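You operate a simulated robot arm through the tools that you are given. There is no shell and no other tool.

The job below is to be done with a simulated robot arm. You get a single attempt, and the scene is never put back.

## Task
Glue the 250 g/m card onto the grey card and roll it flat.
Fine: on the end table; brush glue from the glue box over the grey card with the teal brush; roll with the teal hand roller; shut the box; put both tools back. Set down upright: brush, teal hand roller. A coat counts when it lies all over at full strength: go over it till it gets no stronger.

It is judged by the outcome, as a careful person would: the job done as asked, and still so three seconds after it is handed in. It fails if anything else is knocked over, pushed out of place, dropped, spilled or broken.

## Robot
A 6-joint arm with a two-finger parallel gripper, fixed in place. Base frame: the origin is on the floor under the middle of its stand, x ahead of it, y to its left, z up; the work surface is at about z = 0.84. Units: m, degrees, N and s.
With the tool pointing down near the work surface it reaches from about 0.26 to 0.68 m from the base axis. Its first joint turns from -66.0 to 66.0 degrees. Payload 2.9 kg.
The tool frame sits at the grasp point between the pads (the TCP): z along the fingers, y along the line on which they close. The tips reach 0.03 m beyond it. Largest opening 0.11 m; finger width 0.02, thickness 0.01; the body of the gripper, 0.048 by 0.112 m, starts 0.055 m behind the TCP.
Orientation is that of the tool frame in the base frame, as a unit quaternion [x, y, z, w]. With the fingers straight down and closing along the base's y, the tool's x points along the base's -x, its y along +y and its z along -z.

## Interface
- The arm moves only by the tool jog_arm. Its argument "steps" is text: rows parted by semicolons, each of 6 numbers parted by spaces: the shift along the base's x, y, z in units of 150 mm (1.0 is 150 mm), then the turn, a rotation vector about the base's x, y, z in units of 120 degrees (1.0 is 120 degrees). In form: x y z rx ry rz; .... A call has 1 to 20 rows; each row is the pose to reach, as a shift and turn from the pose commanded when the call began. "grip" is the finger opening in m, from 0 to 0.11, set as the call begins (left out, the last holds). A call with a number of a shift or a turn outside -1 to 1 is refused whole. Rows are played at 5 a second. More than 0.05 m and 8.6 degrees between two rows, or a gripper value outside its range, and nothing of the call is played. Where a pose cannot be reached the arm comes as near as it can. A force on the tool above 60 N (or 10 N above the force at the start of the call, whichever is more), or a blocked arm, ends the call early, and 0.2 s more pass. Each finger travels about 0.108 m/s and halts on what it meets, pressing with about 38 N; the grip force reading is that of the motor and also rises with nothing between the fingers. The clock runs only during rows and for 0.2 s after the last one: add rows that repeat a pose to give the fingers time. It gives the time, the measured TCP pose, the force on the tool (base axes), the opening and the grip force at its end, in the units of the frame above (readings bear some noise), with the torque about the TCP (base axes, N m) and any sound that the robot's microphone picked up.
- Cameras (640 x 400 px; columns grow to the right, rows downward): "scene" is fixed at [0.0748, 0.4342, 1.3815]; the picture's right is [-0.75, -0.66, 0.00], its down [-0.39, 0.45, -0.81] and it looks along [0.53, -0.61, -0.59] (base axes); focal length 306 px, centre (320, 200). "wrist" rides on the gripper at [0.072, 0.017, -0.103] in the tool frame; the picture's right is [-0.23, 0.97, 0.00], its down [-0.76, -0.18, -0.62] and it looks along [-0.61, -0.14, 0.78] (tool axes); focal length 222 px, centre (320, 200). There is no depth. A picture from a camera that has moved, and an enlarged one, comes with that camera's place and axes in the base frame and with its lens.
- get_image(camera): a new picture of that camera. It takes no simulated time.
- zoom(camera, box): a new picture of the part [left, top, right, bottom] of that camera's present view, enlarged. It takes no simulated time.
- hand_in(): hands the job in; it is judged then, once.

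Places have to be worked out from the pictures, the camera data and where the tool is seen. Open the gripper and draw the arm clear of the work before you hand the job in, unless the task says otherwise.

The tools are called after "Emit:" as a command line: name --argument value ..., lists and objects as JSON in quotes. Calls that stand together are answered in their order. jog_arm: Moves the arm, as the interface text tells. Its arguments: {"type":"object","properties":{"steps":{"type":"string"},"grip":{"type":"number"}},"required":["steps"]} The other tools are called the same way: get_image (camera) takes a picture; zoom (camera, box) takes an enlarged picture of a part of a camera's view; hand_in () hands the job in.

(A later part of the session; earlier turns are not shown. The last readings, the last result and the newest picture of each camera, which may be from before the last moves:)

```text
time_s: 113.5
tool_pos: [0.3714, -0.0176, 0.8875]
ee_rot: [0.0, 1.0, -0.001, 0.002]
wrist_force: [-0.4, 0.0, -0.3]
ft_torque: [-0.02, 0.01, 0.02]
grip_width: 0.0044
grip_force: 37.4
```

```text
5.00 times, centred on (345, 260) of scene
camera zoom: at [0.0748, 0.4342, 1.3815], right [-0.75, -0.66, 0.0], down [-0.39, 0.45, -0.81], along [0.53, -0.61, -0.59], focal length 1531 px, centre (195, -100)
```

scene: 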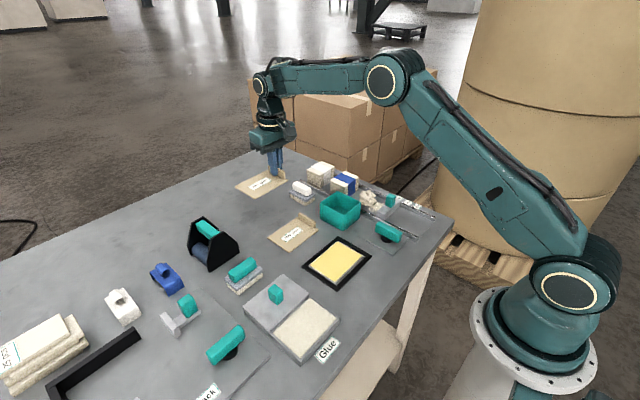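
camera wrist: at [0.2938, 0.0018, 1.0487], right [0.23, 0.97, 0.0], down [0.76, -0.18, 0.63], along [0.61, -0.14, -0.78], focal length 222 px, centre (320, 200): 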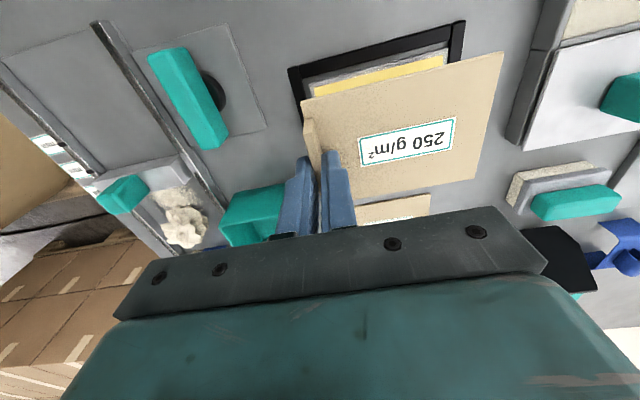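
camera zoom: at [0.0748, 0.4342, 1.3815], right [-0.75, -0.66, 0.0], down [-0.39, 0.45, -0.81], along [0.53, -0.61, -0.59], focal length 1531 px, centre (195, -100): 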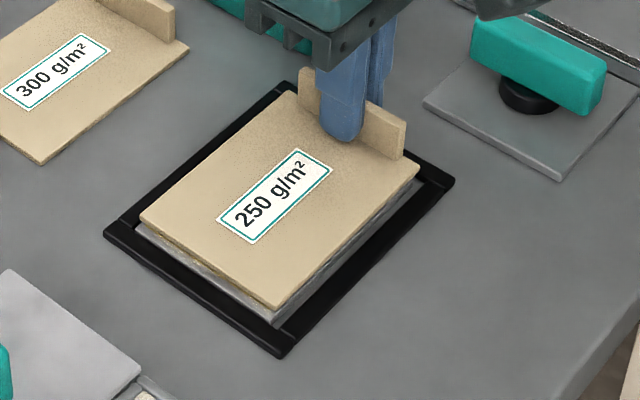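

Alignment looks good, with the grey card showing evenly along the visible sides. I'll lower 4 mm, then creep to contact.

Emit:
jog_arm --steps "0 0 -0.01 0 0 0; 0 0 -0.02 0 0 0; 0 0 -0.027 0 0 0; 0 0 -0.027 0 0 0"

Emit:
jog_arm --steps "0 0 -0.0035 0 0 0; 0 0 -0.007 0 0 0; 0 0 -0.007 0 0 0"

Emit:
zoom --camera "scene" --box '[300, 220, 390, 300]'

Emit:
zoom --camera "wrist" --box '[270, 20, 530, 200]'

```text
time_s: 114.5
tool_pos: [0.3721, -0.0173, 0.8829]
ee_rot: [0.001, 1.0, -0.001, 0.002]
wrist_force: [0.1, -0.3, -1.0]
ft_torque: [-0.01, -0.02, -0.01]
grip_width: 0.0045
grip_force: 37.6
```

```text
time_s: 115.3
tool_pos: [0.3725, -0.0171, 0.8821]
ee_rot: [0.0, 1.0, -0.001, 0.002]
wrist_force: [-0.4, 0.9, 5.4]
ft_torque: [0.08, 0.05, 0.06]
grip_width: 0.0042
grip_force: 38.8
```

```text
5.00 times, centred on (345, 260) of scene
camera zoom: at [0.0747, 0.4342, 1.3815], right [-0.75, -0.66, 0.0], down [-0.39, 0.45, -0.81], along [0.53, -0.61, -0.59], focal length 1531 px, centre (195, -100)
```

zoom: 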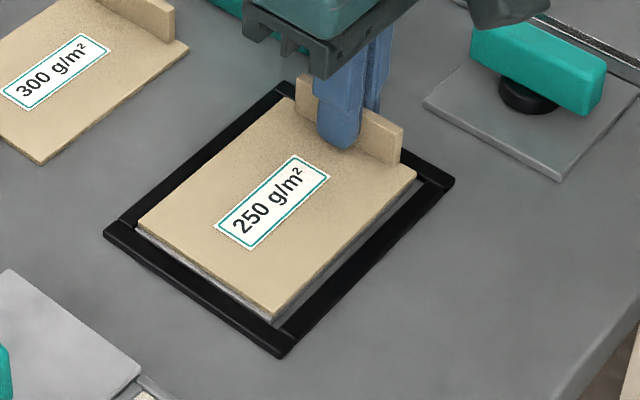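

```text
2.22 times, centred on (400, 110) of wrist
camera zoom: at [0.2974, 0.0011, 0.986], right [0.23, 0.97, 0.0], down [0.76, -0.18, 0.63], along [0.61, -0.14, -0.78], focal length 494 px, centre (142, 400)
```

zoom: 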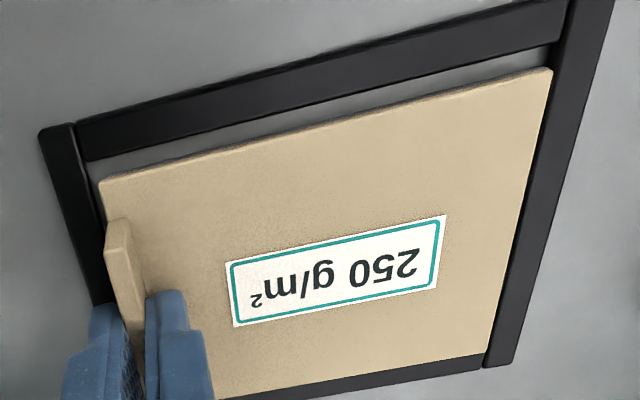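

Contact (5 N) exactly where the grey card's top should be, with the card inside the frame and aligned within ~2 mm. I'll open the fingers to release the tab.

Emit:
jog_arm --steps "0 0 0 0 0 0; 0 0 0 0 0 0" --grip 0.03

Emit:
jog_arm --steps "0 0 0.1 0 0 0; 0 0 0.3 0 0 0; 0 0 0.6 0 0 0; 0 0 0.9 0 0 0; 0 0 0.9 0 0 0"

Emit:
zoom --camera "scene" --box '[300, 220, 390, 300]'

Emit:
zoom --camera "wrist" --box '[270, 20, 530, 200]'

```text
time_s: 115.9
tool_pos: [0.3702, -0.0168, 0.8817]
ee_rot: [0.0, 1.0, -0.001, 0.0]
wrist_force: [0.1, -0.6, 0.1]
ft_torque: [0.01, 0.0, 0.0]
grip_width: 0.0302
grip_force: 0.0
```

```text
time_s: 117.1
tool_pos: [0.3749, -0.0179, 1.017]
ee_rot: [0.001, 1.0, -0.001, 0.002]
wrist_force: [0.5, -0.6, 0.5]
ft_torque: [0.01, -0.01, 0.01]
grip_width: 0.03
grip_force: 0.1
```

```text
5.00 times, centred on (345, 260) of scene
camera zoom: at [0.0748, 0.4342, 1.3815], right [-0.75, -0.66, 0.0], down [-0.39, 0.45, -0.81], along [0.53, -0.61, -0.59], focal length 1531 px, centre (195, -100)
```

zoom: 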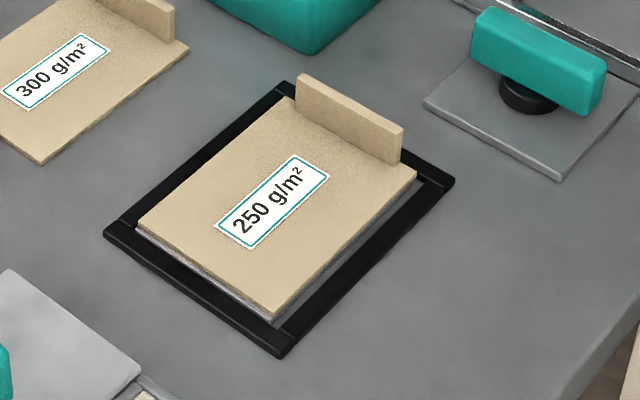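

```text
2.22 times, centred on (400, 110) of wrist
camera zoom: at [0.3005, 0.0006, 1.1214], right [0.23, 0.97, 0.0], down [0.76, -0.18, 0.63], along [0.61, -0.14, -0.78], focal length 494 px, centre (142, 400)
```

zoom: 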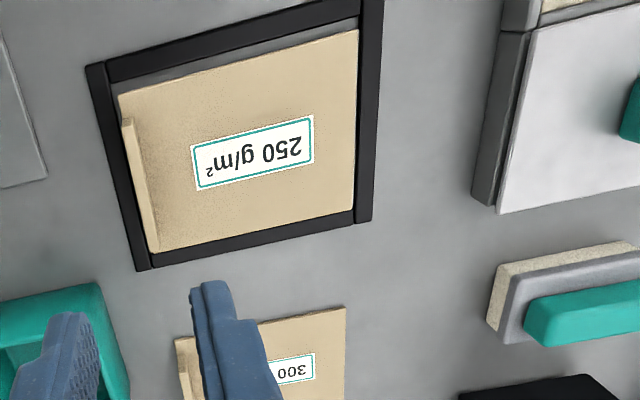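

The 250 card lies flat inside the frame with the tab up. Next is the roller: I'll move toward it to study its shape.

Emit:
jog_arm --steps "0.2 0.2 0.05 0 0 0; 0.4 0.4 0.1 0 0 0; 0.6 0.6 0.1 0 0 0; 0.8 0.8 0.1 0 0 0; 0.93 0.98 0.1 0 0 0; 0.93 0.98 0.1 0 0 0" --grip 0.06

Emit:
get_image --camera "wrist"

Emit:
zoom --camera "scene" --box '[175, 205, 255, 280]'

```text
time_s: 118.5
tool_pos: [0.5111, 0.1297, 1.0303]
ee_rot: [-0.001, 1.0, 0.0, 0.001]
wrist_force: [-0.9, 0.3, -0.2]
ft_torque: [-0.02, 0.0, -0.03]
grip_width: 0.0599
grip_force: 0.1
```

```text
taken
camera wrist: at [0.4363, 0.1473, 1.1346], right [0.23, 0.97, 0.0], down [0.76, -0.18, 0.63], along [0.61, -0.14, -0.78], focal length 222 px, centre (320, 200)
```

wrist: 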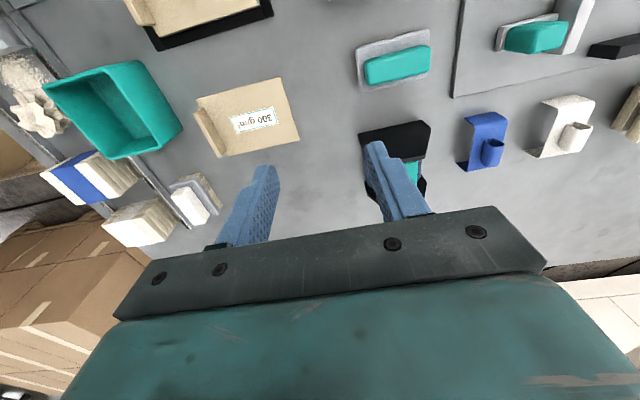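

```text
5.33 times, centred on (215, 242) of scene
camera zoom: at [0.0748, 0.4342, 1.3815], right [-0.75, -0.66, 0.0], down [-0.39, 0.45, -0.81], along [0.53, -0.61, -0.59], focal length 1633 px, centre (880, -27)
```

zoom: 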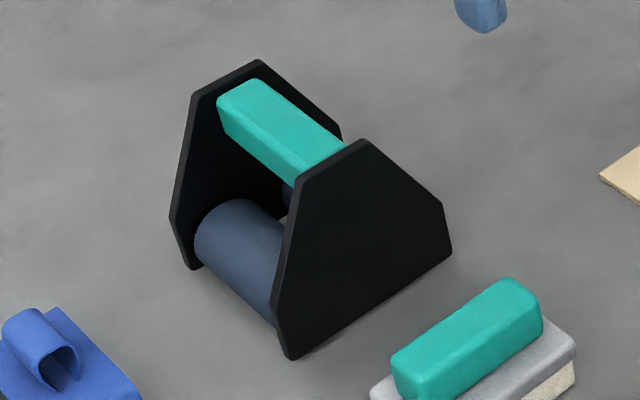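

The roller appears to have two hexagonal plates (x≈0.564 and 0.645, y≈0.171–0.252, top z≈0.929), a handle along x, and cylinders between them. I'll hover above its handle to measure.

Emit:
jog_arm --steps "0.15 0.13 0 0 0 0; 0.3 0.27 0 0 0 0; 0.45 0.4 0 0 0 0; 0.62 0.535 0 0 0 0; 0.62 0.535 -0.2 0 0 0; 0.62 0.535 -0.3 0 0 0; 0.62 0.535 -0.3 0 0 0"

Emit:
zoom --camera "wrist" --box '[200, 60, 460, 240]'

Emit:
zoom --camera "scene" --box '[165, 185, 265, 280]'

```text
time_s: 120.1
tool_pos: [0.6053, 0.2094, 0.9885]
ee_rot: [0.0, 1.0, -0.001, 0.001]
wrist_force: [-0.1, -0.2, -0.6]
ft_torque: [0.02, 0.06, 0.0]
grip_width: 0.0596
grip_force: 0.1
```

```text
2.22 times, centred on (330, 150) of wrist
camera zoom: at [0.5308, 0.2277, 1.0921], right [0.23, 0.97, 0.0], down [0.76, -0.18, 0.63], along [0.61, -0.14, -0.78], focal length 494 px, centre (298, 311)
```

zoom: 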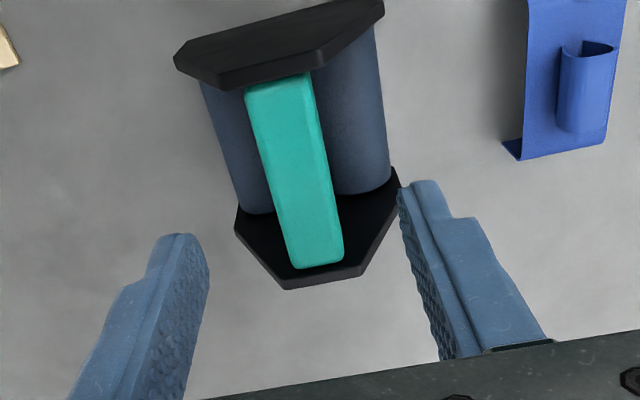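

```text
4.21 times, centred on (215, 232) of scene
camera zoom: at [0.0748, 0.4342, 1.3815], right [-0.75, -0.66, 0.0], down [-0.39, 0.45, -0.81], along [0.53, -0.61, -0.59], focal length 1289 px, centre (762, 63)
```

zoom: 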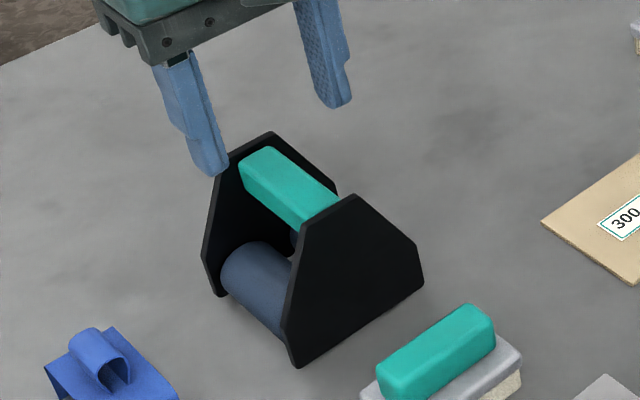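

The handle is centred under the gripper (within 1 mm) at about (0.603, 0.2115). I'll lower to z≈0.918 so the pads straddle the handle with tips above the cylinders.

Emit:
jog_arm --steps "0 0.005 -0.15 0 0 0; 0 0.005 -0.3 0 0 0; 0 0.005 -0.42 0 0 0; 0 0.005 -0.465 0 0 0; 0 0.005 -0.465 0 0 0"

Emit:
zoom --camera "scene" --box '[165, 195, 265, 280]'

Emit:
zoom --camera "wrist" --box '[200, 60, 460, 240]'

```text
time_s: 121.3
tool_pos: [0.6033, 0.2118, 0.9176]
ee_rot: [0.0, 1.0, -0.001, 0.002]
wrist_force: [-0.9, -0.2, 0.4]
ft_torque: [0.01, -0.01, -0.04]
grip_width: 0.06
grip_force: 0.0
```

```text
4.71 times, centred on (215, 238) of scene
camera zoom: at [0.0748, 0.4342, 1.3815], right [-0.75, -0.66, 0.0], down [-0.39, 0.45, -0.81], along [0.53, -0.61, -0.59], focal length 1441 px, centre (814, 24)
```

zoom: 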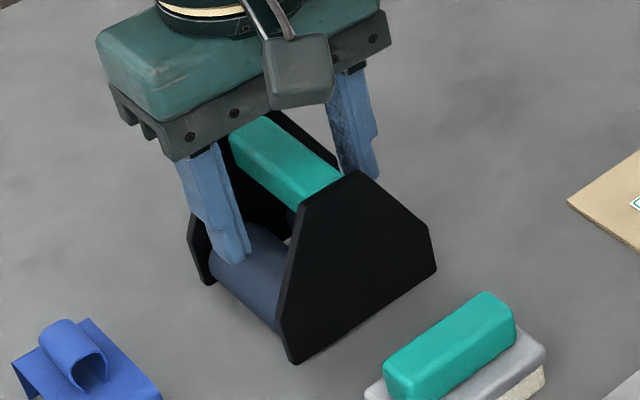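

```text
2.22 times, centred on (330, 150) of wrist
camera zoom: at [0.5297, 0.2298, 1.0228], right [0.23, 0.97, 0.0], down [0.76, -0.18, 0.63], along [0.61, -0.14, -0.78], focal length 494 px, centre (298, 311)
```

zoom: 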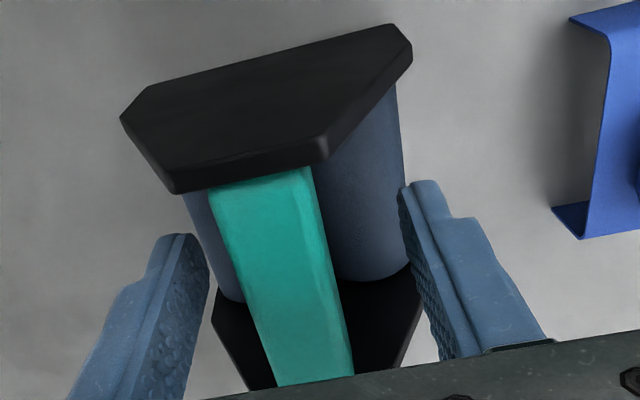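

The fingers straddle the handle clear of the cylinders. Closing on it now.

Emit:
jog_arm --steps "0 0 0 0 0 0; 0 0 0 0 0 0; 0 0 0 0 0 0; 0 0 0 0 0 0" --grip 0.0

Emit:
zoom --camera "scene" --box '[165, 195, 265, 280]'

Emit:
zoom --camera "wrist" --box '[200, 60, 460, 240]'

```text
time_s: 122.3
tool_pos: [0.6039, 0.2117, 0.9189]
ee_rot: [0.0, 1.0, -0.001, 0.002]
wrist_force: [0.5, 0.6, 0.5]
ft_torque: [0.01, 0.05, -0.02]
grip_width: 0.0218
grip_force: 38.3
```

```text
4.71 times, centred on (215, 238) of scene
camera zoom: at [0.0748, 0.4342, 1.3815], right [-0.75, -0.66, 0.0], down [-0.39, 0.45, -0.81], along [0.53, -0.61, -0.59], focal length 1441 px, centre (814, 24)
```

zoom: 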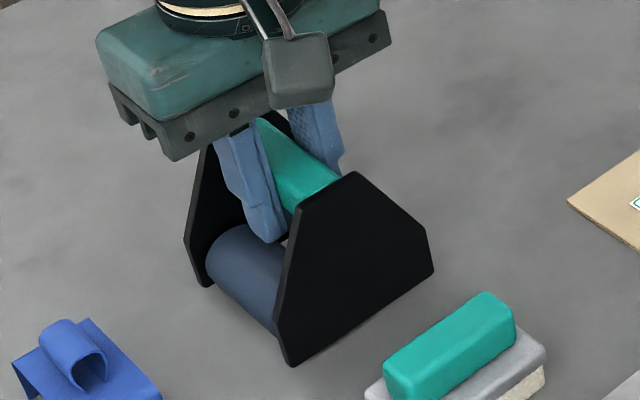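

```text
2.22 times, centred on (330, 150) of wrist
camera zoom: at [0.5297, 0.2298, 1.0229], right [0.23, 0.97, 0.0], down [0.76, -0.18, 0.63], along [0.61, -0.14, -0.78], focal length 494 px, centre (298, 311)
```

zoom: 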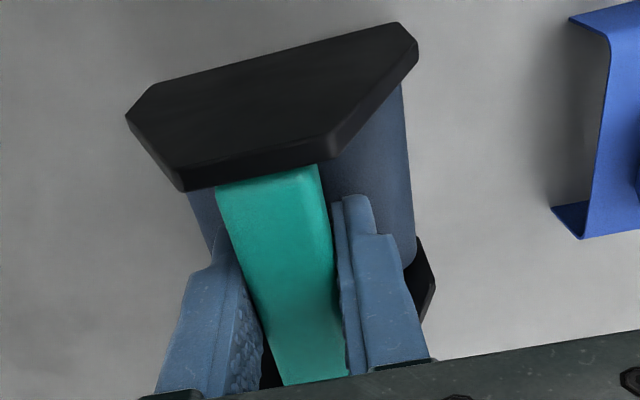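

Handle gripped at 0.022 m. Lifting gently to check how it hangs.

Emit:
jog_arm --steps "0 0 0.03 0 0 0; 0 0 0.1 0 0 0; 0 0 0.25 0 0 0; 0 0 0.45 0 0 0; 0 0 0.65 0 0 0; 0 0 0.65 0 0 0"

Emit:
zoom --camera "scene" --box '[155, 145, 275, 255]'

Emit:
zoom --camera "wrist" --box '[200, 60, 460, 240]'

```text
time_s: 123.7
tool_pos: [0.6026, 0.2098, 1.0156]
ee_rot: [0.0, 1.0, -0.001, 0.001]
wrist_force: [0.0, 0.0, -3.9]
ft_torque: [0.0, 0.0, 0.01]
grip_width: 0.0216
grip_force: 37.8
```

```text
3.64 times, centred on (215, 200) of scene
camera zoom: at [0.0749, 0.4342, 1.3815], right [-0.75, -0.66, 0.0], down [-0.39, 0.45, -0.81], along [0.53, -0.61, -0.59], focal length 1114 px, centre (702, 200)
```

zoom: 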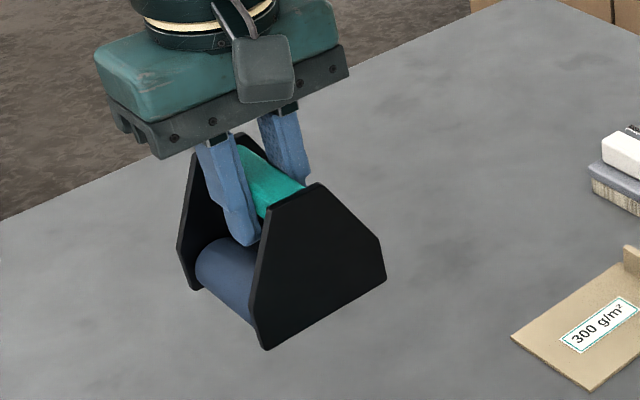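

```text
2.22 times, centred on (330, 150) of wrist
camera zoom: at [0.5288, 0.2278, 1.1196], right [0.23, 0.97, 0.0], down [0.76, -0.18, 0.63], along [0.61, -0.14, -0.78], focal length 494 px, centre (298, 311)
```

zoom: 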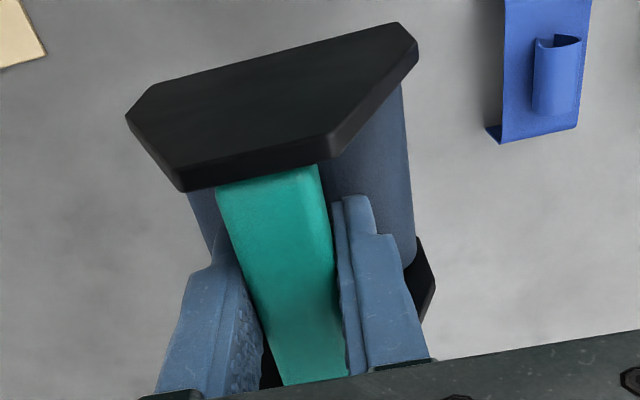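

The roller hangs level, same pose as on the table. I'll carry it to above the card in two hops.

Emit:
jog_arm --steps "-0.195 -0.136 0 0 0 0; -0.39 -0.272 0 0 0 0; -0.585 -0.408 0 0 0 0; -0.78 -0.543 0 0 0 0; -0.78 -0.543 0 0 0 0"

Emit:
jog_arm --steps "-0.195 -0.136 0 0 0 0; -0.39 -0.272 0 0 0 0; -0.585 -0.408 0 0 0 0; -0.78 -0.543 0 0 0 0; -0.78 -0.543 -0.2 0 0 0; -0.78 -0.543 -0.3 0 0 0; -0.78 -0.543 -0.3 0 0 0"

Emit:
get_image --camera "wrist"

Emit:
zoom --camera "scene" --box '[270, 190, 400, 300]'

```text
time_s: 124.9
tool_pos: [0.4836, 0.13, 1.0171]
ee_rot: [0.0, 1.0, -0.001, 0.002]
wrist_force: [0.9, 0.2, -3.7]
ft_torque: [0.02, 0.02, 0.0]
grip_width: 0.0215
grip_force: 38.4
```

```text
time_s: 126.5
tool_pos: [0.3696, 0.0463, 0.9714]
ee_rot: [0.0, 1.0, 0.0, 0.002]
wrist_force: [-0.9, -1.1, -3.7]
ft_torque: [0.02, 0.0, 0.01]
grip_width: 0.0218
grip_force: 38.4
```

```text
taken
camera wrist: at [0.2959, 0.0645, 1.0745], right [0.23, 0.97, 0.0], down [0.76, -0.18, 0.63], along [0.61, -0.14, -0.78], focal length 222 px, centre (320, 200)
```

wrist: 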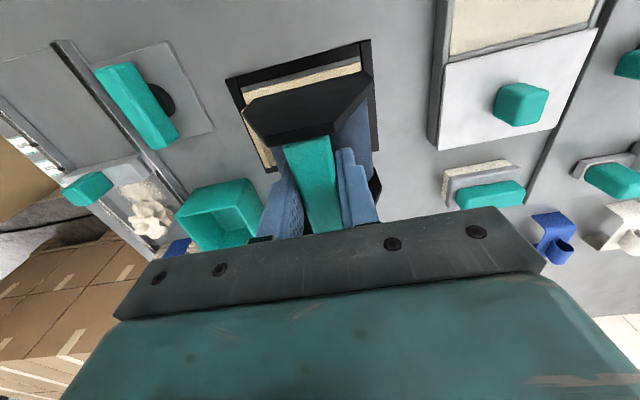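

```text
3.64 times, centred on (335, 245) of scene
camera zoom: at [0.0749, 0.4342, 1.3815], right [-0.75, -0.66, 0.0], down [-0.39, 0.45, -0.81], along [0.53, -0.61, -0.59], focal length 1114 px, centre (266, 36)
```

zoom: 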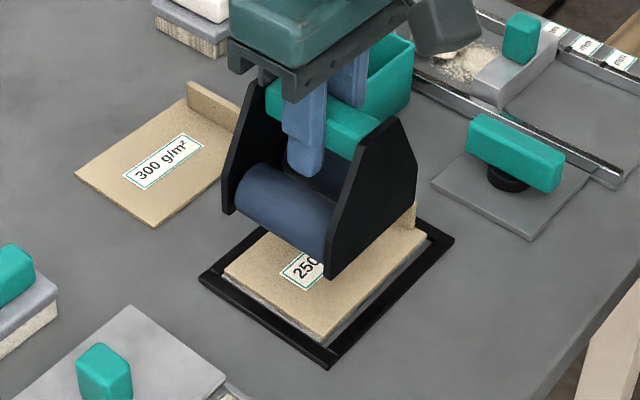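

The roller is centred over the card in x, at y≈0.047. I'll lower to a few millimetres above the card and check clearances.

Emit:
jog_arm --steps "0 0 -0.1 0 0 0; 0 0 -0.2 0 0 0; 0 0 -0.27 0 0 0; 0 0 -0.27 0 0 0"

Emit:
zoom --camera "scene" --box '[290, 205, 400, 300]'

Emit:
zoom --camera "wrist" --box '[200, 20, 460, 220]'

```text
time_s: 127.5
tool_pos: [0.3704, 0.0486, 0.9312]
ee_rot: [0.0, 1.0, -0.001, 0.003]
wrist_force: [0.5, -0.4, -3.7]
ft_torque: [0.0, 0.0, 0.01]
grip_width: 0.0217
grip_force: 38.3
```

```text
4.21 times, centred on (345, 252) of scene
camera zoom: at [0.0749, 0.4342, 1.3815], right [-0.75, -0.66, 0.0], down [-0.39, 0.45, -0.81], along [0.53, -0.61, -0.59], focal length 1289 px, centre (215, -21)
```

zoom: 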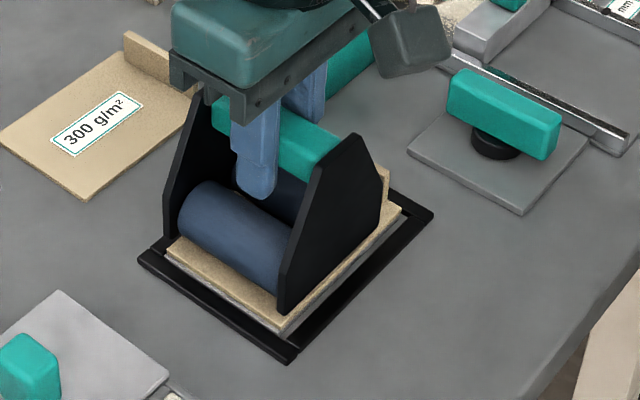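

```text
2.00 times, centred on (330, 120) of wrist
camera zoom: at [0.2965, 0.0659, 1.0349], right [0.23, 0.97, 0.0], down [0.76, -0.18, 0.63], along [0.61, -0.14, -0.78], focal length 444 px, centre (300, 360)
```

zoom: 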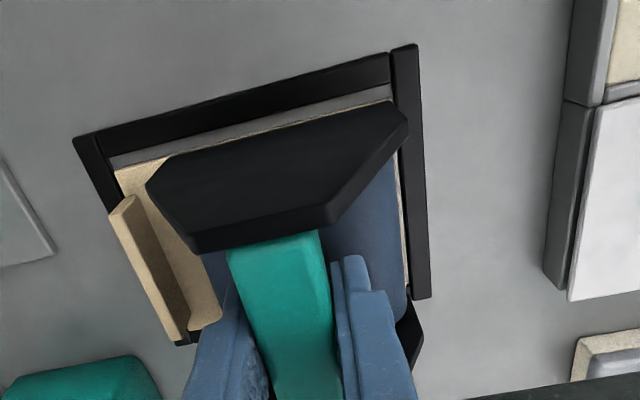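

The tool fits over the card, clear of the tab. Creeping down to contact.

Emit:
jog_arm --steps "0 0 -0.01 0 0 0; 0 0 -0.02 0 0 0; 0 0 -0.02 0 0 0"

Emit:
jog_arm --steps "0 0 -0.0035 0 0 0; 0 0 -0.007 0 0 0; 0 0 -0.007 0 0 0"

Emit:
jog_arm --steps "0 0 -0.0035 0 0 0; 0 0 -0.007 0 0 0; 0 0 -0.007 0 0 0"

```text
time_s: 128.3
tool_pos: [0.3704, 0.0496, 0.9268]
ee_rot: [0.0, 1.0, 0.0, 0.001]
wrist_force: [-1.4, -0.9, 2.4]
ft_torque: [0.0, 0.13, -0.05]
grip_width: 0.0217
grip_force: 38.5
```

```text
time_s: 129.1
tool_pos: [0.3712, 0.0473, 0.9271]
ee_rot: [0.0, 1.0, -0.001, 0.003]
wrist_force: [0.7, -0.6, 20.9]
ft_torque: [-0.04, 0.08, -0.01]
grip_width: 0.0219
grip_force: 37.8
```

```text
time_s: 129.9
tool_pos: [0.3699, 0.0487, 0.9254]
ee_rot: [0.0, 1.0, 0.001, 0.003]
wrist_force: [2.3, -0.5, 34.9]
ft_torque: [-0.04, 0.0, 0.03]
grip_width: 0.022
grip_force: 38.0
```

Pressing at 35 N. I'll ease to ~20 N and roll slowly toward the tab (−y 16 mm), then back to +y.

Emit:
jog_arm --steps "0 0 0.0035 0 0 0; 0 -0.03 0.0035 0 0 0; 0 -0.06 0.0035 0 0 0; 0 -0.085 0.0035 0 0 0; 0 -0.107 0.0035 0 0 0; 0 -0.107 0.0035 0 0 0"

Emit:
zoom --camera "scene" --box '[290, 205, 400, 300]'

Emit:
zoom --camera "wrist" --box '[200, 20, 460, 220]'

```text
time_s: 131.3
tool_pos: [0.3704, 0.0319, 0.9257]
ee_rot: [0.0, 1.0, -0.001, 0.002]
wrist_force: [1.5, -0.2, 31.1]
ft_torque: [0.05, -0.15, 0.02]
grip_width: 0.0215
grip_force: 38.2
```

```text
4.21 times, centred on (345, 252) of scene
camera zoom: at [0.0745, 0.4341, 1.3815], right [-0.75, -0.66, 0.0], down [-0.39, 0.45, -0.81], along [0.53, -0.61, -0.59], focal length 1289 px, centre (215, -21)
```

zoom: 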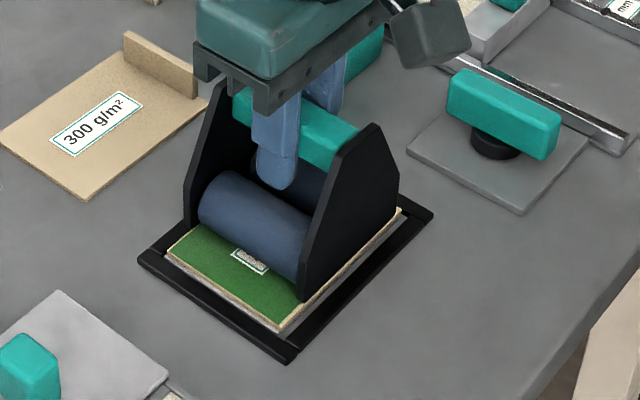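

```text
2.00 times, centred on (330, 120) of wrist
camera zoom: at [0.2958, 0.0498, 1.0299], right [0.23, 0.97, 0.0], down [0.76, -0.18, 0.63], along [0.61, -0.14, -0.78], focal length 444 px, centre (300, 360)
```

zoom: 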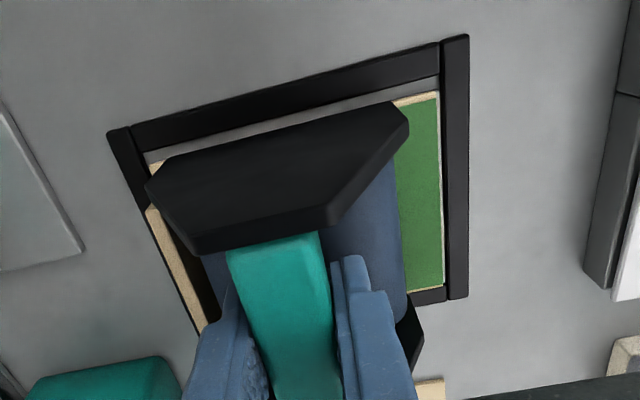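

The card's surface has turned green, an indication that rolling is registering. I'll keep rolling over its full length: forward to +y until the front cylinder passes the card's end, then back.

Emit:
jog_arm --steps "0 0.03 0.0015 0 0 0; 0 0.06 0.0015 0 0 0; 0 0.09 0.0015 0 0 0; 0 0.12 0.0015 0 0 0; 0 0.15 0.0015 0 0 0; 0 0.18 0.0015 0 0 0; 0 0.2 0.0015 0 0 0; 0 0.2 0.0015 0 0 0"

Emit:
zoom --camera "scene" --box '[290, 205, 400, 300]'

Emit:
zoom --camera "wrist" --box '[200, 20, 460, 220]'

```text
time_s: 133.1
tool_pos: [0.3698, 0.0622, 0.9257]
ee_rot: [0.0, 1.0, 0.0, 0.003]
wrist_force: [-0.3, 0.5, 35.5]
ft_torque: [-0.07, 0.12, -0.01]
grip_width: 0.0219
grip_force: 37.9
```

```text
4.21 times, centred on (345, 252) of scene
camera zoom: at [0.0744, 0.4341, 1.3815], right [-0.75, -0.66, 0.0], down [-0.39, 0.45, -0.81], along [0.53, -0.61, -0.59], focal length 1289 px, centre (215, -21)
```

zoom: 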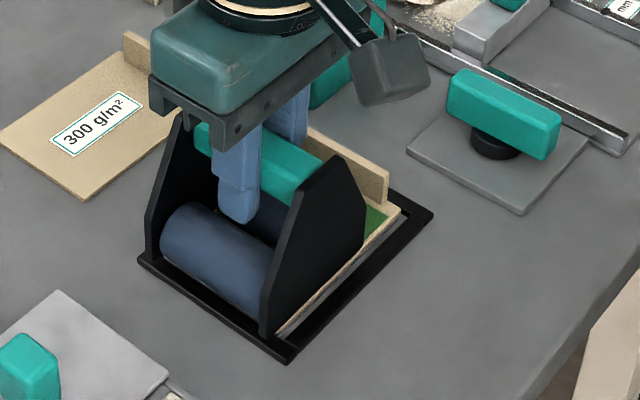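

```text
2.00 times, centred on (330, 120) of wrist
camera zoom: at [0.2956, 0.0803, 1.0294], right [0.23, 0.97, 0.0], down [0.76, -0.18, 0.63], along [0.61, -0.14, -0.78], focal length 444 px, centre (300, 360)
```

zoom: 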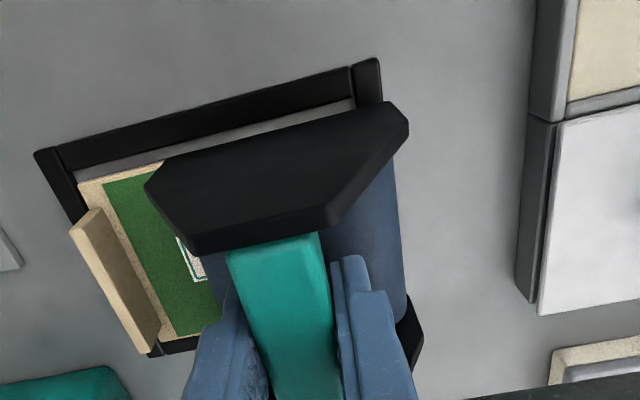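

The green covers the pressed area up to near the tab. I'll roll 10 mm further to +y, then back to the tab end and again, at lighter force.

Emit:
jog_arm --steps "0 0.02 0.002 0 0 0; 0 0.045 0.002 0 0 0; 0 0.067 0.002 0 0 0; 0 0.067 0.002 0 0 0"

Emit:
zoom --camera "scene" --box '[290, 205, 400, 300]'

Emit:
zoom --camera "wrist" --box '[200, 20, 460, 220]'

```text
time_s: 134.1
tool_pos: [0.3698, 0.0714, 0.925]
ee_rot: [0.0, 1.0, -0.001, 0.001]
wrist_force: [0.1, 0.7, 22.0]
ft_torque: [-0.29, -0.11, 0.01]
grip_width: 0.0219
grip_force: 38.1
```

```text
4.21 times, centred on (345, 252) of scene
camera zoom: at [0.0746, 0.4341, 1.3815], right [-0.75, -0.66, 0.0], down [-0.39, 0.45, -0.81], along [0.53, -0.61, -0.59], focal length 1289 px, centre (215, -21)
```

zoom: 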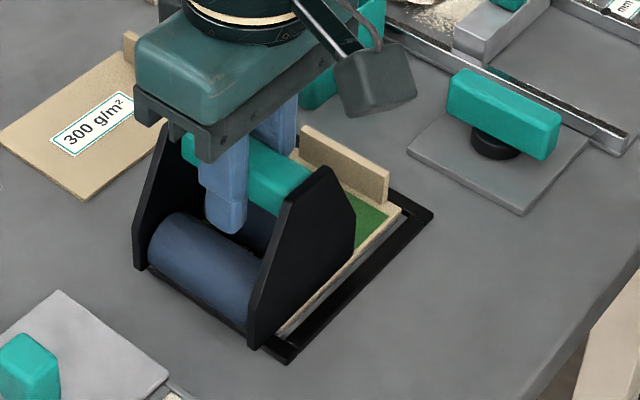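

```text
2.00 times, centred on (330, 120) of wrist
camera zoom: at [0.296, 0.0901, 1.0296], right [0.23, 0.97, 0.0], down [0.76, -0.18, 0.63], along [0.61, -0.14, -0.78], focal length 444 px, centre (300, 360)
```

zoom: 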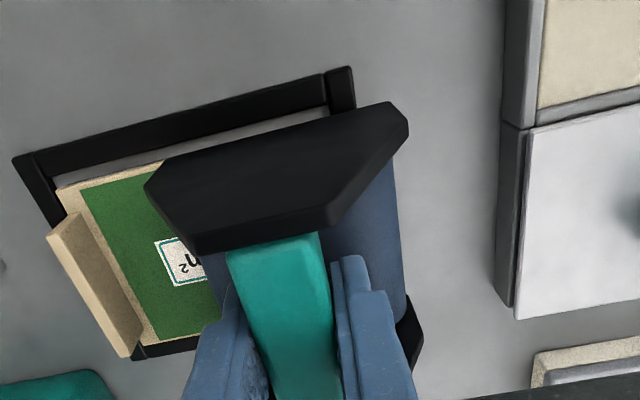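

Uniform green so far. Rolling back to the tab end (y_c ≈ 0.030) now.

Emit:
jog_arm --steps "0 -0.04 0 0 0 0; 0 -0.08 0 0 0 0; 0 -0.12 0 0 0 0; 0 -0.16 0 0 0 0; 0 -0.2 0 0 0 0; 0 -0.24 0 0 0 0; 0 -0.275 0 0 0 0; 0 -0.275 0 0 0 0"

Emit:
zoom --camera "scene" --box '[290, 205, 400, 300]'

Emit:
zoom --camera "wrist" --box '[200, 20, 460, 220]'

```text
time_s: 135.9
tool_pos: [0.3698, 0.0313, 0.9257]
ee_rot: [-0.001, 1.0, -0.001, 0.002]
wrist_force: [-1.7, -0.2, 27.8]
ft_torque: [0.07, 0.07, -0.01]
grip_width: 0.0218
grip_force: 38.0
```

```text
4.21 times, centred on (345, 252) of scene
camera zoom: at [0.0745, 0.4341, 1.3815], right [-0.75, -0.66, 0.0], down [-0.39, 0.45, -0.81], along [0.53, -0.61, -0.59], focal length 1289 px, centre (215, -21)
```

zoom: 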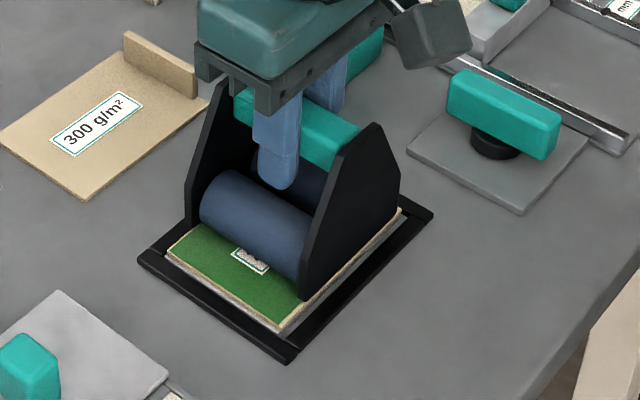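

```text
2.00 times, centred on (330, 120) of wrist
camera zoom: at [0.2955, 0.0491, 1.0295], right [0.23, 0.97, 0.0], down [0.76, -0.18, 0.63], along [0.61, -0.14, -0.78], focal length 444 px, centre (300, 360)
```

zoom: 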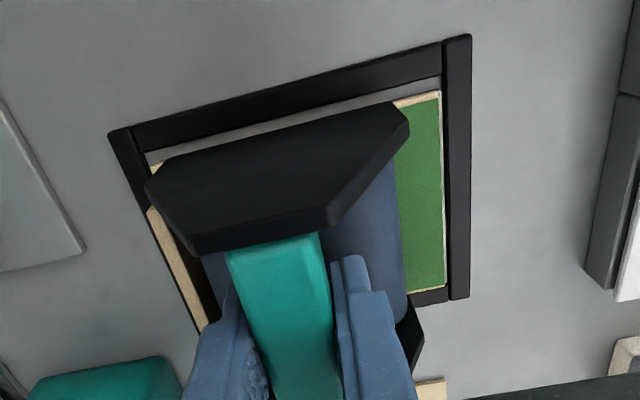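

The colour is steady green. One more round trip for good measure, then I'll lift straight up and inspect the whole card.

Emit:
jog_arm --steps "0 -0.01 0 0 0 0; 0 0.04 0 0 0 0; 0 0.08 0 0 0 0; 0 0.12 0 0 0 0; 0 0.16 0 0 0 0; 0 0.2 0 0 0 0; 0 0.24 0 0 0 0; 0 0.27 0 0 0 0; 0 0.24 0 0 0 0; 0 0.2 0 0 0 0; 0 0.16 0 0 0 0; 0 0.12 0 0 0 0; 0 0.08 0 0 0 0; 0 0.04 0 0 0 0; 0 0 0 0 0 0; 0 -0.01 0 0 0 0; 0 0.05 0 0 0 0; 0 0.1 0 0 0 0; 0 0.1 0 0 0 0"

Emit:
jog_arm --steps "0 0 0.03 0 0 0; 0 0 0.15 0 0 0; 0 0 0.35 0 0 0; 0 0 0.55 0 0 0; 0.1 0.25 0.6 0 0 0; 0.2 0.5 0.6 0 0 0; 0.3 0.75 0.6 0 0 0; 0.3 0.75 0.6 0 0 0"

Emit:
zoom --camera "scene" --box '[290, 205, 400, 300]'

Emit:
get_image --camera "wrist"

```text
time_s: 139.9
tool_pos: [0.3701, 0.0464, 0.9253]
ee_rot: [0.0, 1.0, -0.001, 0.002]
wrist_force: [0.7, -1.2, 19.1]
ft_torque: [-0.06, -0.12, -0.01]
grip_width: 0.0217
grip_force: 37.9
```

```text
time_s: 141.7
tool_pos: [0.4153, 0.1558, 1.017]
ee_rot: [0.0, 1.0, 0.0, 0.001]
wrist_force: [-0.3, -0.2, -4.1]
ft_torque: [0.0, 0.03, 0.04]
grip_width: 0.0215
grip_force: 38.5
```

```text
4.21 times, centred on (345, 252) of scene
camera zoom: at [0.0749, 0.4342, 1.3815], right [-0.75, -0.66, 0.0], down [-0.39, 0.45, -0.81], along [0.53, -0.61, -0.59], focal length 1289 px, centre (215, -21)
```

zoom: 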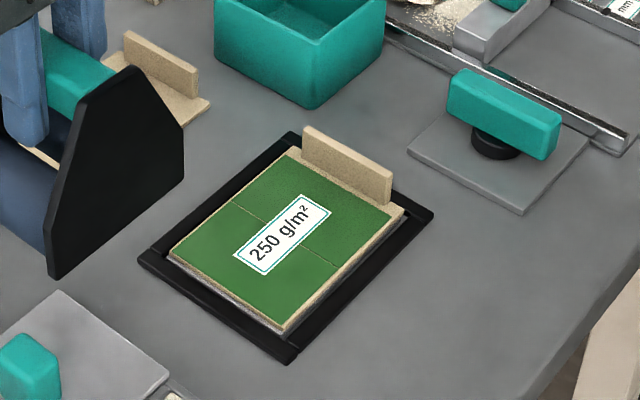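

```text
taken
camera wrist: at [0.3408, 0.1737, 1.1214], right [0.23, 0.97, 0.0], down [0.76, -0.18, 0.63], along [0.61, -0.14, -0.78], focal length 222 px, centre (320, 200)
```

wrist: 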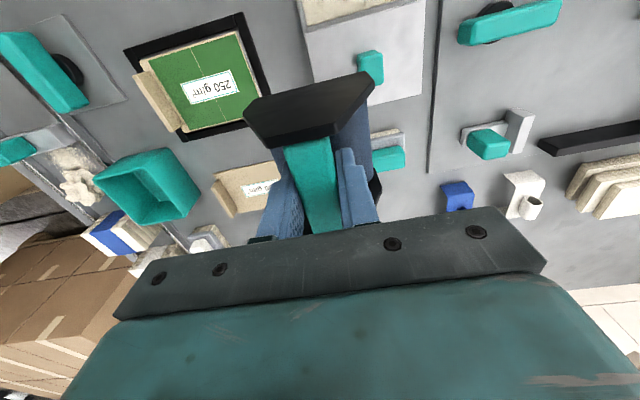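

The card is green all over with a thin seam at mid-length. I'll zoom in to see whether both halves are complete.

Emit:
zoom --camera "scene" --box '[315, 235, 375, 285]'

Emit:
zoom --camera "wrist" --box '[120, 10, 270, 140]'

```text
8.00 times, centred on (345, 260) of scene
camera zoom: at [0.0749, 0.4342, 1.3815], right [-0.75, -0.66, 0.0], down [-0.39, 0.45, -0.81], along [0.53, -0.61, -0.59], focal length 2450 px, centre (120, -280)
```

zoom: 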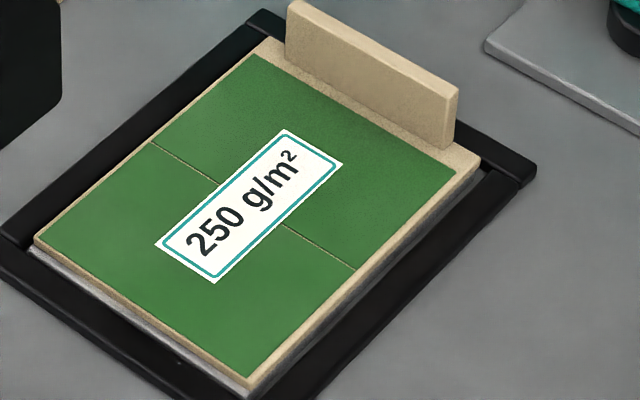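

```text
3.08 times, centred on (195, 75) of wrist
camera zoom: at [0.3408, 0.1737, 1.1214], right [0.23, 0.97, 0.0], down [0.76, -0.18, 0.63], along [0.61, -0.14, -0.78], focal length 684 px, centre (705, 585)
```

zoom: 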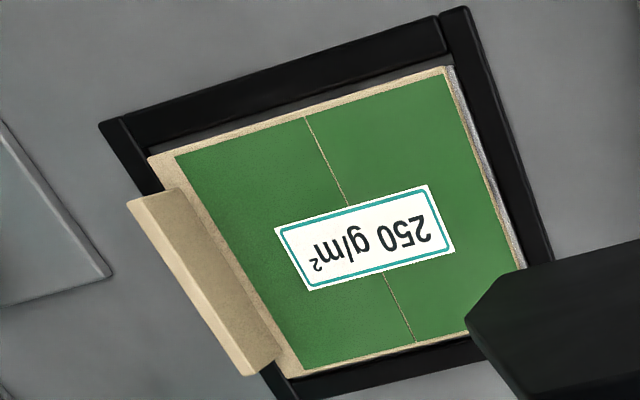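

Both halves are fully green and the card lies flat in the frame. I'll take the roller back to its home spot at (0.604, 0.212).

Emit:
jog_arm --steps "0.25 0.07 0 0 0 0; 0.5 0.15 0 0 0 0; 0.75 0.22 0 0 0 0; 1 0.3 0 0 0 0; 1 0.3 0 0 0 0"

Emit:
jog_arm --steps "0.15 0.05 0 0 0 0; 0.259 0.073 0 0 0 0; 0.259 0.073 -0.2 0 0 0; 0.259 0.073 -0.4 0 0 0; 0.259 0.073 -0.55 0 0 0; 0.259 0.073 -0.55 0 0 0"

Emit:
zoom --camera "scene" --box '[165, 195, 265, 280]'

Emit:
zoom --camera "wrist" --box '[200, 60, 460, 240]'

```text
time_s: 142.9
tool_pos: [0.5651, 0.2019, 1.0169]
ee_rot: [0.0, 1.0, -0.001, 0.002]
wrist_force: [0.1, -0.8, -3.4]
ft_torque: [0.0, -0.01, 0.0]
grip_width: 0.0216
grip_force: 37.7
```

```text
time_s: 144.3
tool_pos: [0.6022, 0.2139, 0.9314]
ee_rot: [0.001, 1.0, -0.001, 0.001]
wrist_force: [0.4, 0.1, -4.3]
ft_torque: [-0.02, 0.05, 0.04]
grip_width: 0.0216
grip_force: 38.2
```

```text
4.71 times, centred on (215, 238) of scene
camera zoom: at [0.0749, 0.4342, 1.3815], right [-0.75, -0.66, 0.0], down [-0.39, 0.45, -0.81], along [0.53, -0.61, -0.59], focal length 1441 px, centre (814, 24)
```

zoom: 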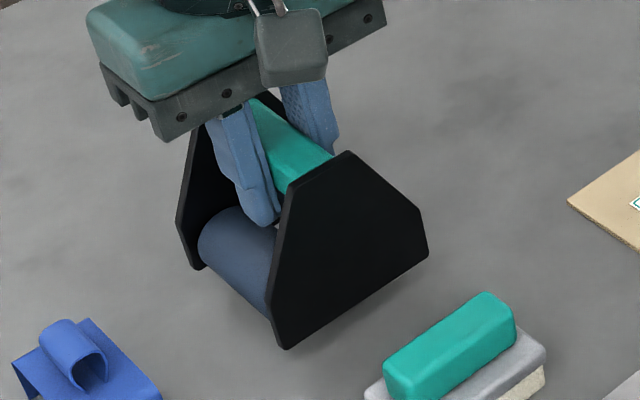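

```text
2.22 times, centred on (330, 150) of wrist
camera zoom: at [0.5281, 0.231, 1.0355], right [0.23, 0.97, 0.0], down [0.76, -0.18, 0.63], along [0.61, -0.14, -0.78], focal length 494 px, centre (298, 311)
```

zoom: 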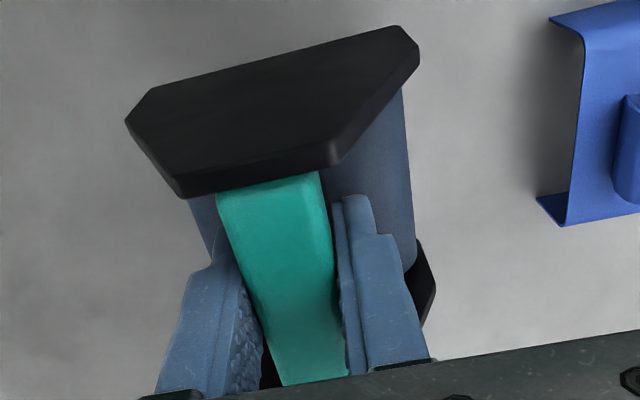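

I'm ~12 mm above the table and slightly off toward +y. I'll trim (+1 mm x, −2.5 mm y) while lowering 10 mm and compare with the original picture.

Emit:
jog_arm --steps "0.007 -0.017 -0.02 0 0 0; 0.007 -0.017 -0.045 0 0 0; 0.007 -0.017 -0.065 0 0 0; 0.007 -0.017 -0.065 0 0 0"

Emit:
zoom --camera "scene" --box '[165, 195, 265, 280]'

```text
time_s: 145.3
tool_pos: [0.6037, 0.2116, 0.9232]
ee_rot: [0.0, 1.0, -0.001, 0.002]
wrist_force: [0.1, -0.9, -4.4]
ft_torque: [-0.02, 0.01, 0.02]
grip_width: 0.0219
grip_force: 38.1
```

```text
4.71 times, centred on (215, 238) of scene
camera zoom: at [0.0749, 0.4342, 1.3815], right [-0.75, -0.66, 0.0], down [-0.39, 0.45, -0.81], along [0.53, -0.61, -0.59], focal length 1441 px, centre (814, 24)
```

zoom: 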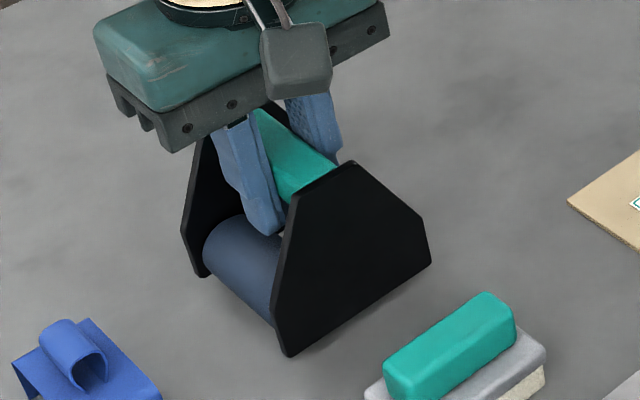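

Now just ~4–5 mm of height remains and the position matches within ~1.5 mm. Lowering 3 mm, then creeping to light contact.

Emit:
jog_arm --steps "0.004 -0.004 -0.01 0 0 0; 0.004 -0.004 -0.02 0 0 0; 0.004 -0.004 -0.02 0 0 0"

Emit:
jog_arm --steps "0 0 -0.0035 0 0 0; 0 0 -0.0035 0 0 0"

Emit:
jog_arm --steps "0 0 -0.0035 0 0 0; 0 0 -0.0035 0 0 0"

```text
time_s: 146.1
tool_pos: [0.6056, 0.2103, 0.9194]
ee_rot: [0.0, 1.0, -0.001, 0.002]
wrist_force: [0.9, -0.6, -3.1]
ft_torque: [0.0, 0.01, -0.01]
grip_width: 0.0217
grip_force: 38.1
```

```text
time_s: 146.7
tool_pos: [0.6053, 0.2109, 0.92]
ee_rot: [0.0, 1.0, -0.001, 0.002]
wrist_force: [0.3, -0.9, -3.5]
ft_torque: [0.01, -0.01, -0.01]
grip_width: 0.0217
grip_force: 37.8
```

```text
time_s: 147.3
tool_pos: [0.6053, 0.2101, 0.9179]
ee_rot: [0.0, 1.0, -0.001, 0.001]
wrist_force: [0.1, 0.6, -4.4]
ft_torque: [-0.03, 0.02, 0.0]
grip_width: 0.0216
grip_force: 37.4
```

Still hanging free (−4 N is its weight). Creeping on.

Emit:
jog_arm --steps "0 0 -0.0035 0 0 0; 0 0 -0.0035 0 0 0"

Emit:
jog_arm --steps "0 0 -0.0035 0 0 0; 0 0 -0.0035 0 0 0"

Emit:
zoom --camera "scene" --box '[165, 195, 265, 280]'

```text
time_s: 147.9
tool_pos: [0.6061, 0.2107, 0.9181]
ee_rot: [0.0, 1.0, 0.0, 0.001]
wrist_force: [0.5, -0.5, -3.8]
ft_torque: [0.01, 0.0, 0.03]
grip_width: 0.0215
grip_force: 38.2
```

```text
time_s: 148.5
tool_pos: [0.6058, 0.211, 0.9174]
ee_rot: [0.001, 1.0, 0.0, 0.002]
wrist_force: [1.9, 0.3, -2.9]
ft_torque: [0.01, -0.09, -0.02]
grip_width: 0.0218
grip_force: 38.0
```

```text
4.71 times, centred on (215, 238) of scene
camera zoom: at [0.0749, 0.4342, 1.3815], right [-0.75, -0.66, 0.0], down [-0.39, 0.45, -0.81], along [0.53, -0.61, -0.59], focal length 1441 px, centre (814, 24)
```

zoom: 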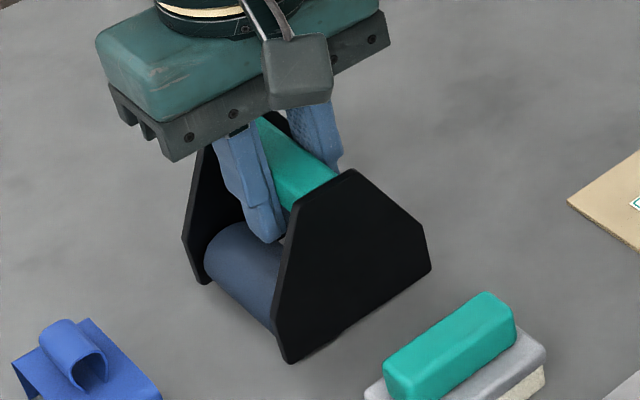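

Contact appears to begin (−2.9 N with a small torque). Another half-millimetre step or two.

Emit:
jog_arm --steps "0 0 -0.0035 0 0 0; 0 0 -0.0035 0 0 0"

Emit:
jog_arm --steps "0 0 -0.002 0 0 0; 0 0 -0.002 0 0 0"

```text
time_s: 149.1
tool_pos: [0.6063, 0.2096, 0.9176]
ee_rot: [0.001, 1.0, -0.002, 0.002]
wrist_force: [-1.8, 0.3, 1.0]
ft_torque: [0.13, -0.06, 0.03]
grip_width: 0.0218
grip_force: 37.9
```

```text
time_s: 149.7
tool_pos: [0.6056, 0.2108, 0.9174]
ee_rot: [0.001, 1.0, -0.001, 0.001]
wrist_force: [-2.9, 1.0, 5.8]
ft_torque: [0.06, 0.0, 0.03]
grip_width: 0.0216
grip_force: 38.0
```

The table now carries it. I'll ease up 0.2 mm to unload, then open the fingers.

Emit:
jog_arm --steps "0 0 0.0015 0 0 0; 0 0 0.0015 0 0 0"

Emit:
jog_arm --steps "0 0 0 0 0 0; 0 0 0 0 0 0; 0 0 0 0 0 0" --grip 0.06

Emit:
zoom --camera "scene" --box '[165, 195, 265, 280]'

Emit:
zoom --camera "wrist" --box '[200, 60, 460, 240]'

```text
time_s: 150.3
tool_pos: [0.6059, 0.2115, 0.9178]
ee_rot: [0.0, 1.0, -0.001, 0.0]
wrist_force: [-6.4, 0.0, 4.4]
ft_torque: [0.13, 0.12, 0.01]
grip_width: 0.0215
grip_force: 38.2
```

```text
time_s: 151.1
tool_pos: [0.606, 0.2108, 0.9166]
ee_rot: [0.0, 1.0, 0.0, 0.001]
wrist_force: [-0.2, -0.6, -0.6]
ft_torque: [0.04, -0.01, -0.03]
grip_width: 0.0604
grip_force: 0.1
```

```text
4.71 times, centred on (215, 238) of scene
camera zoom: at [0.0748, 0.4342, 1.3815], right [-0.75, -0.66, 0.0], down [-0.39, 0.45, -0.81], along [0.53, -0.61, -0.59], focal length 1441 px, centre (814, 24)
```

zoom: 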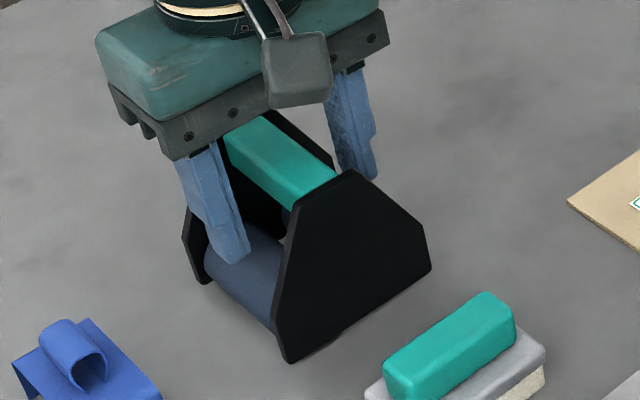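

```text
2.22 times, centred on (330, 150) of wrist
camera zoom: at [0.532, 0.2293, 1.0216], right [0.23, 0.97, 0.0], down [0.76, -0.18, 0.63], along [0.61, -0.14, -0.78], focal length 494 px, centre (298, 311)
```

zoom: 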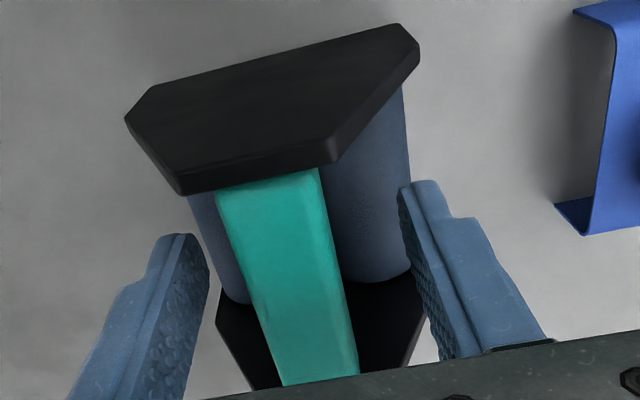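

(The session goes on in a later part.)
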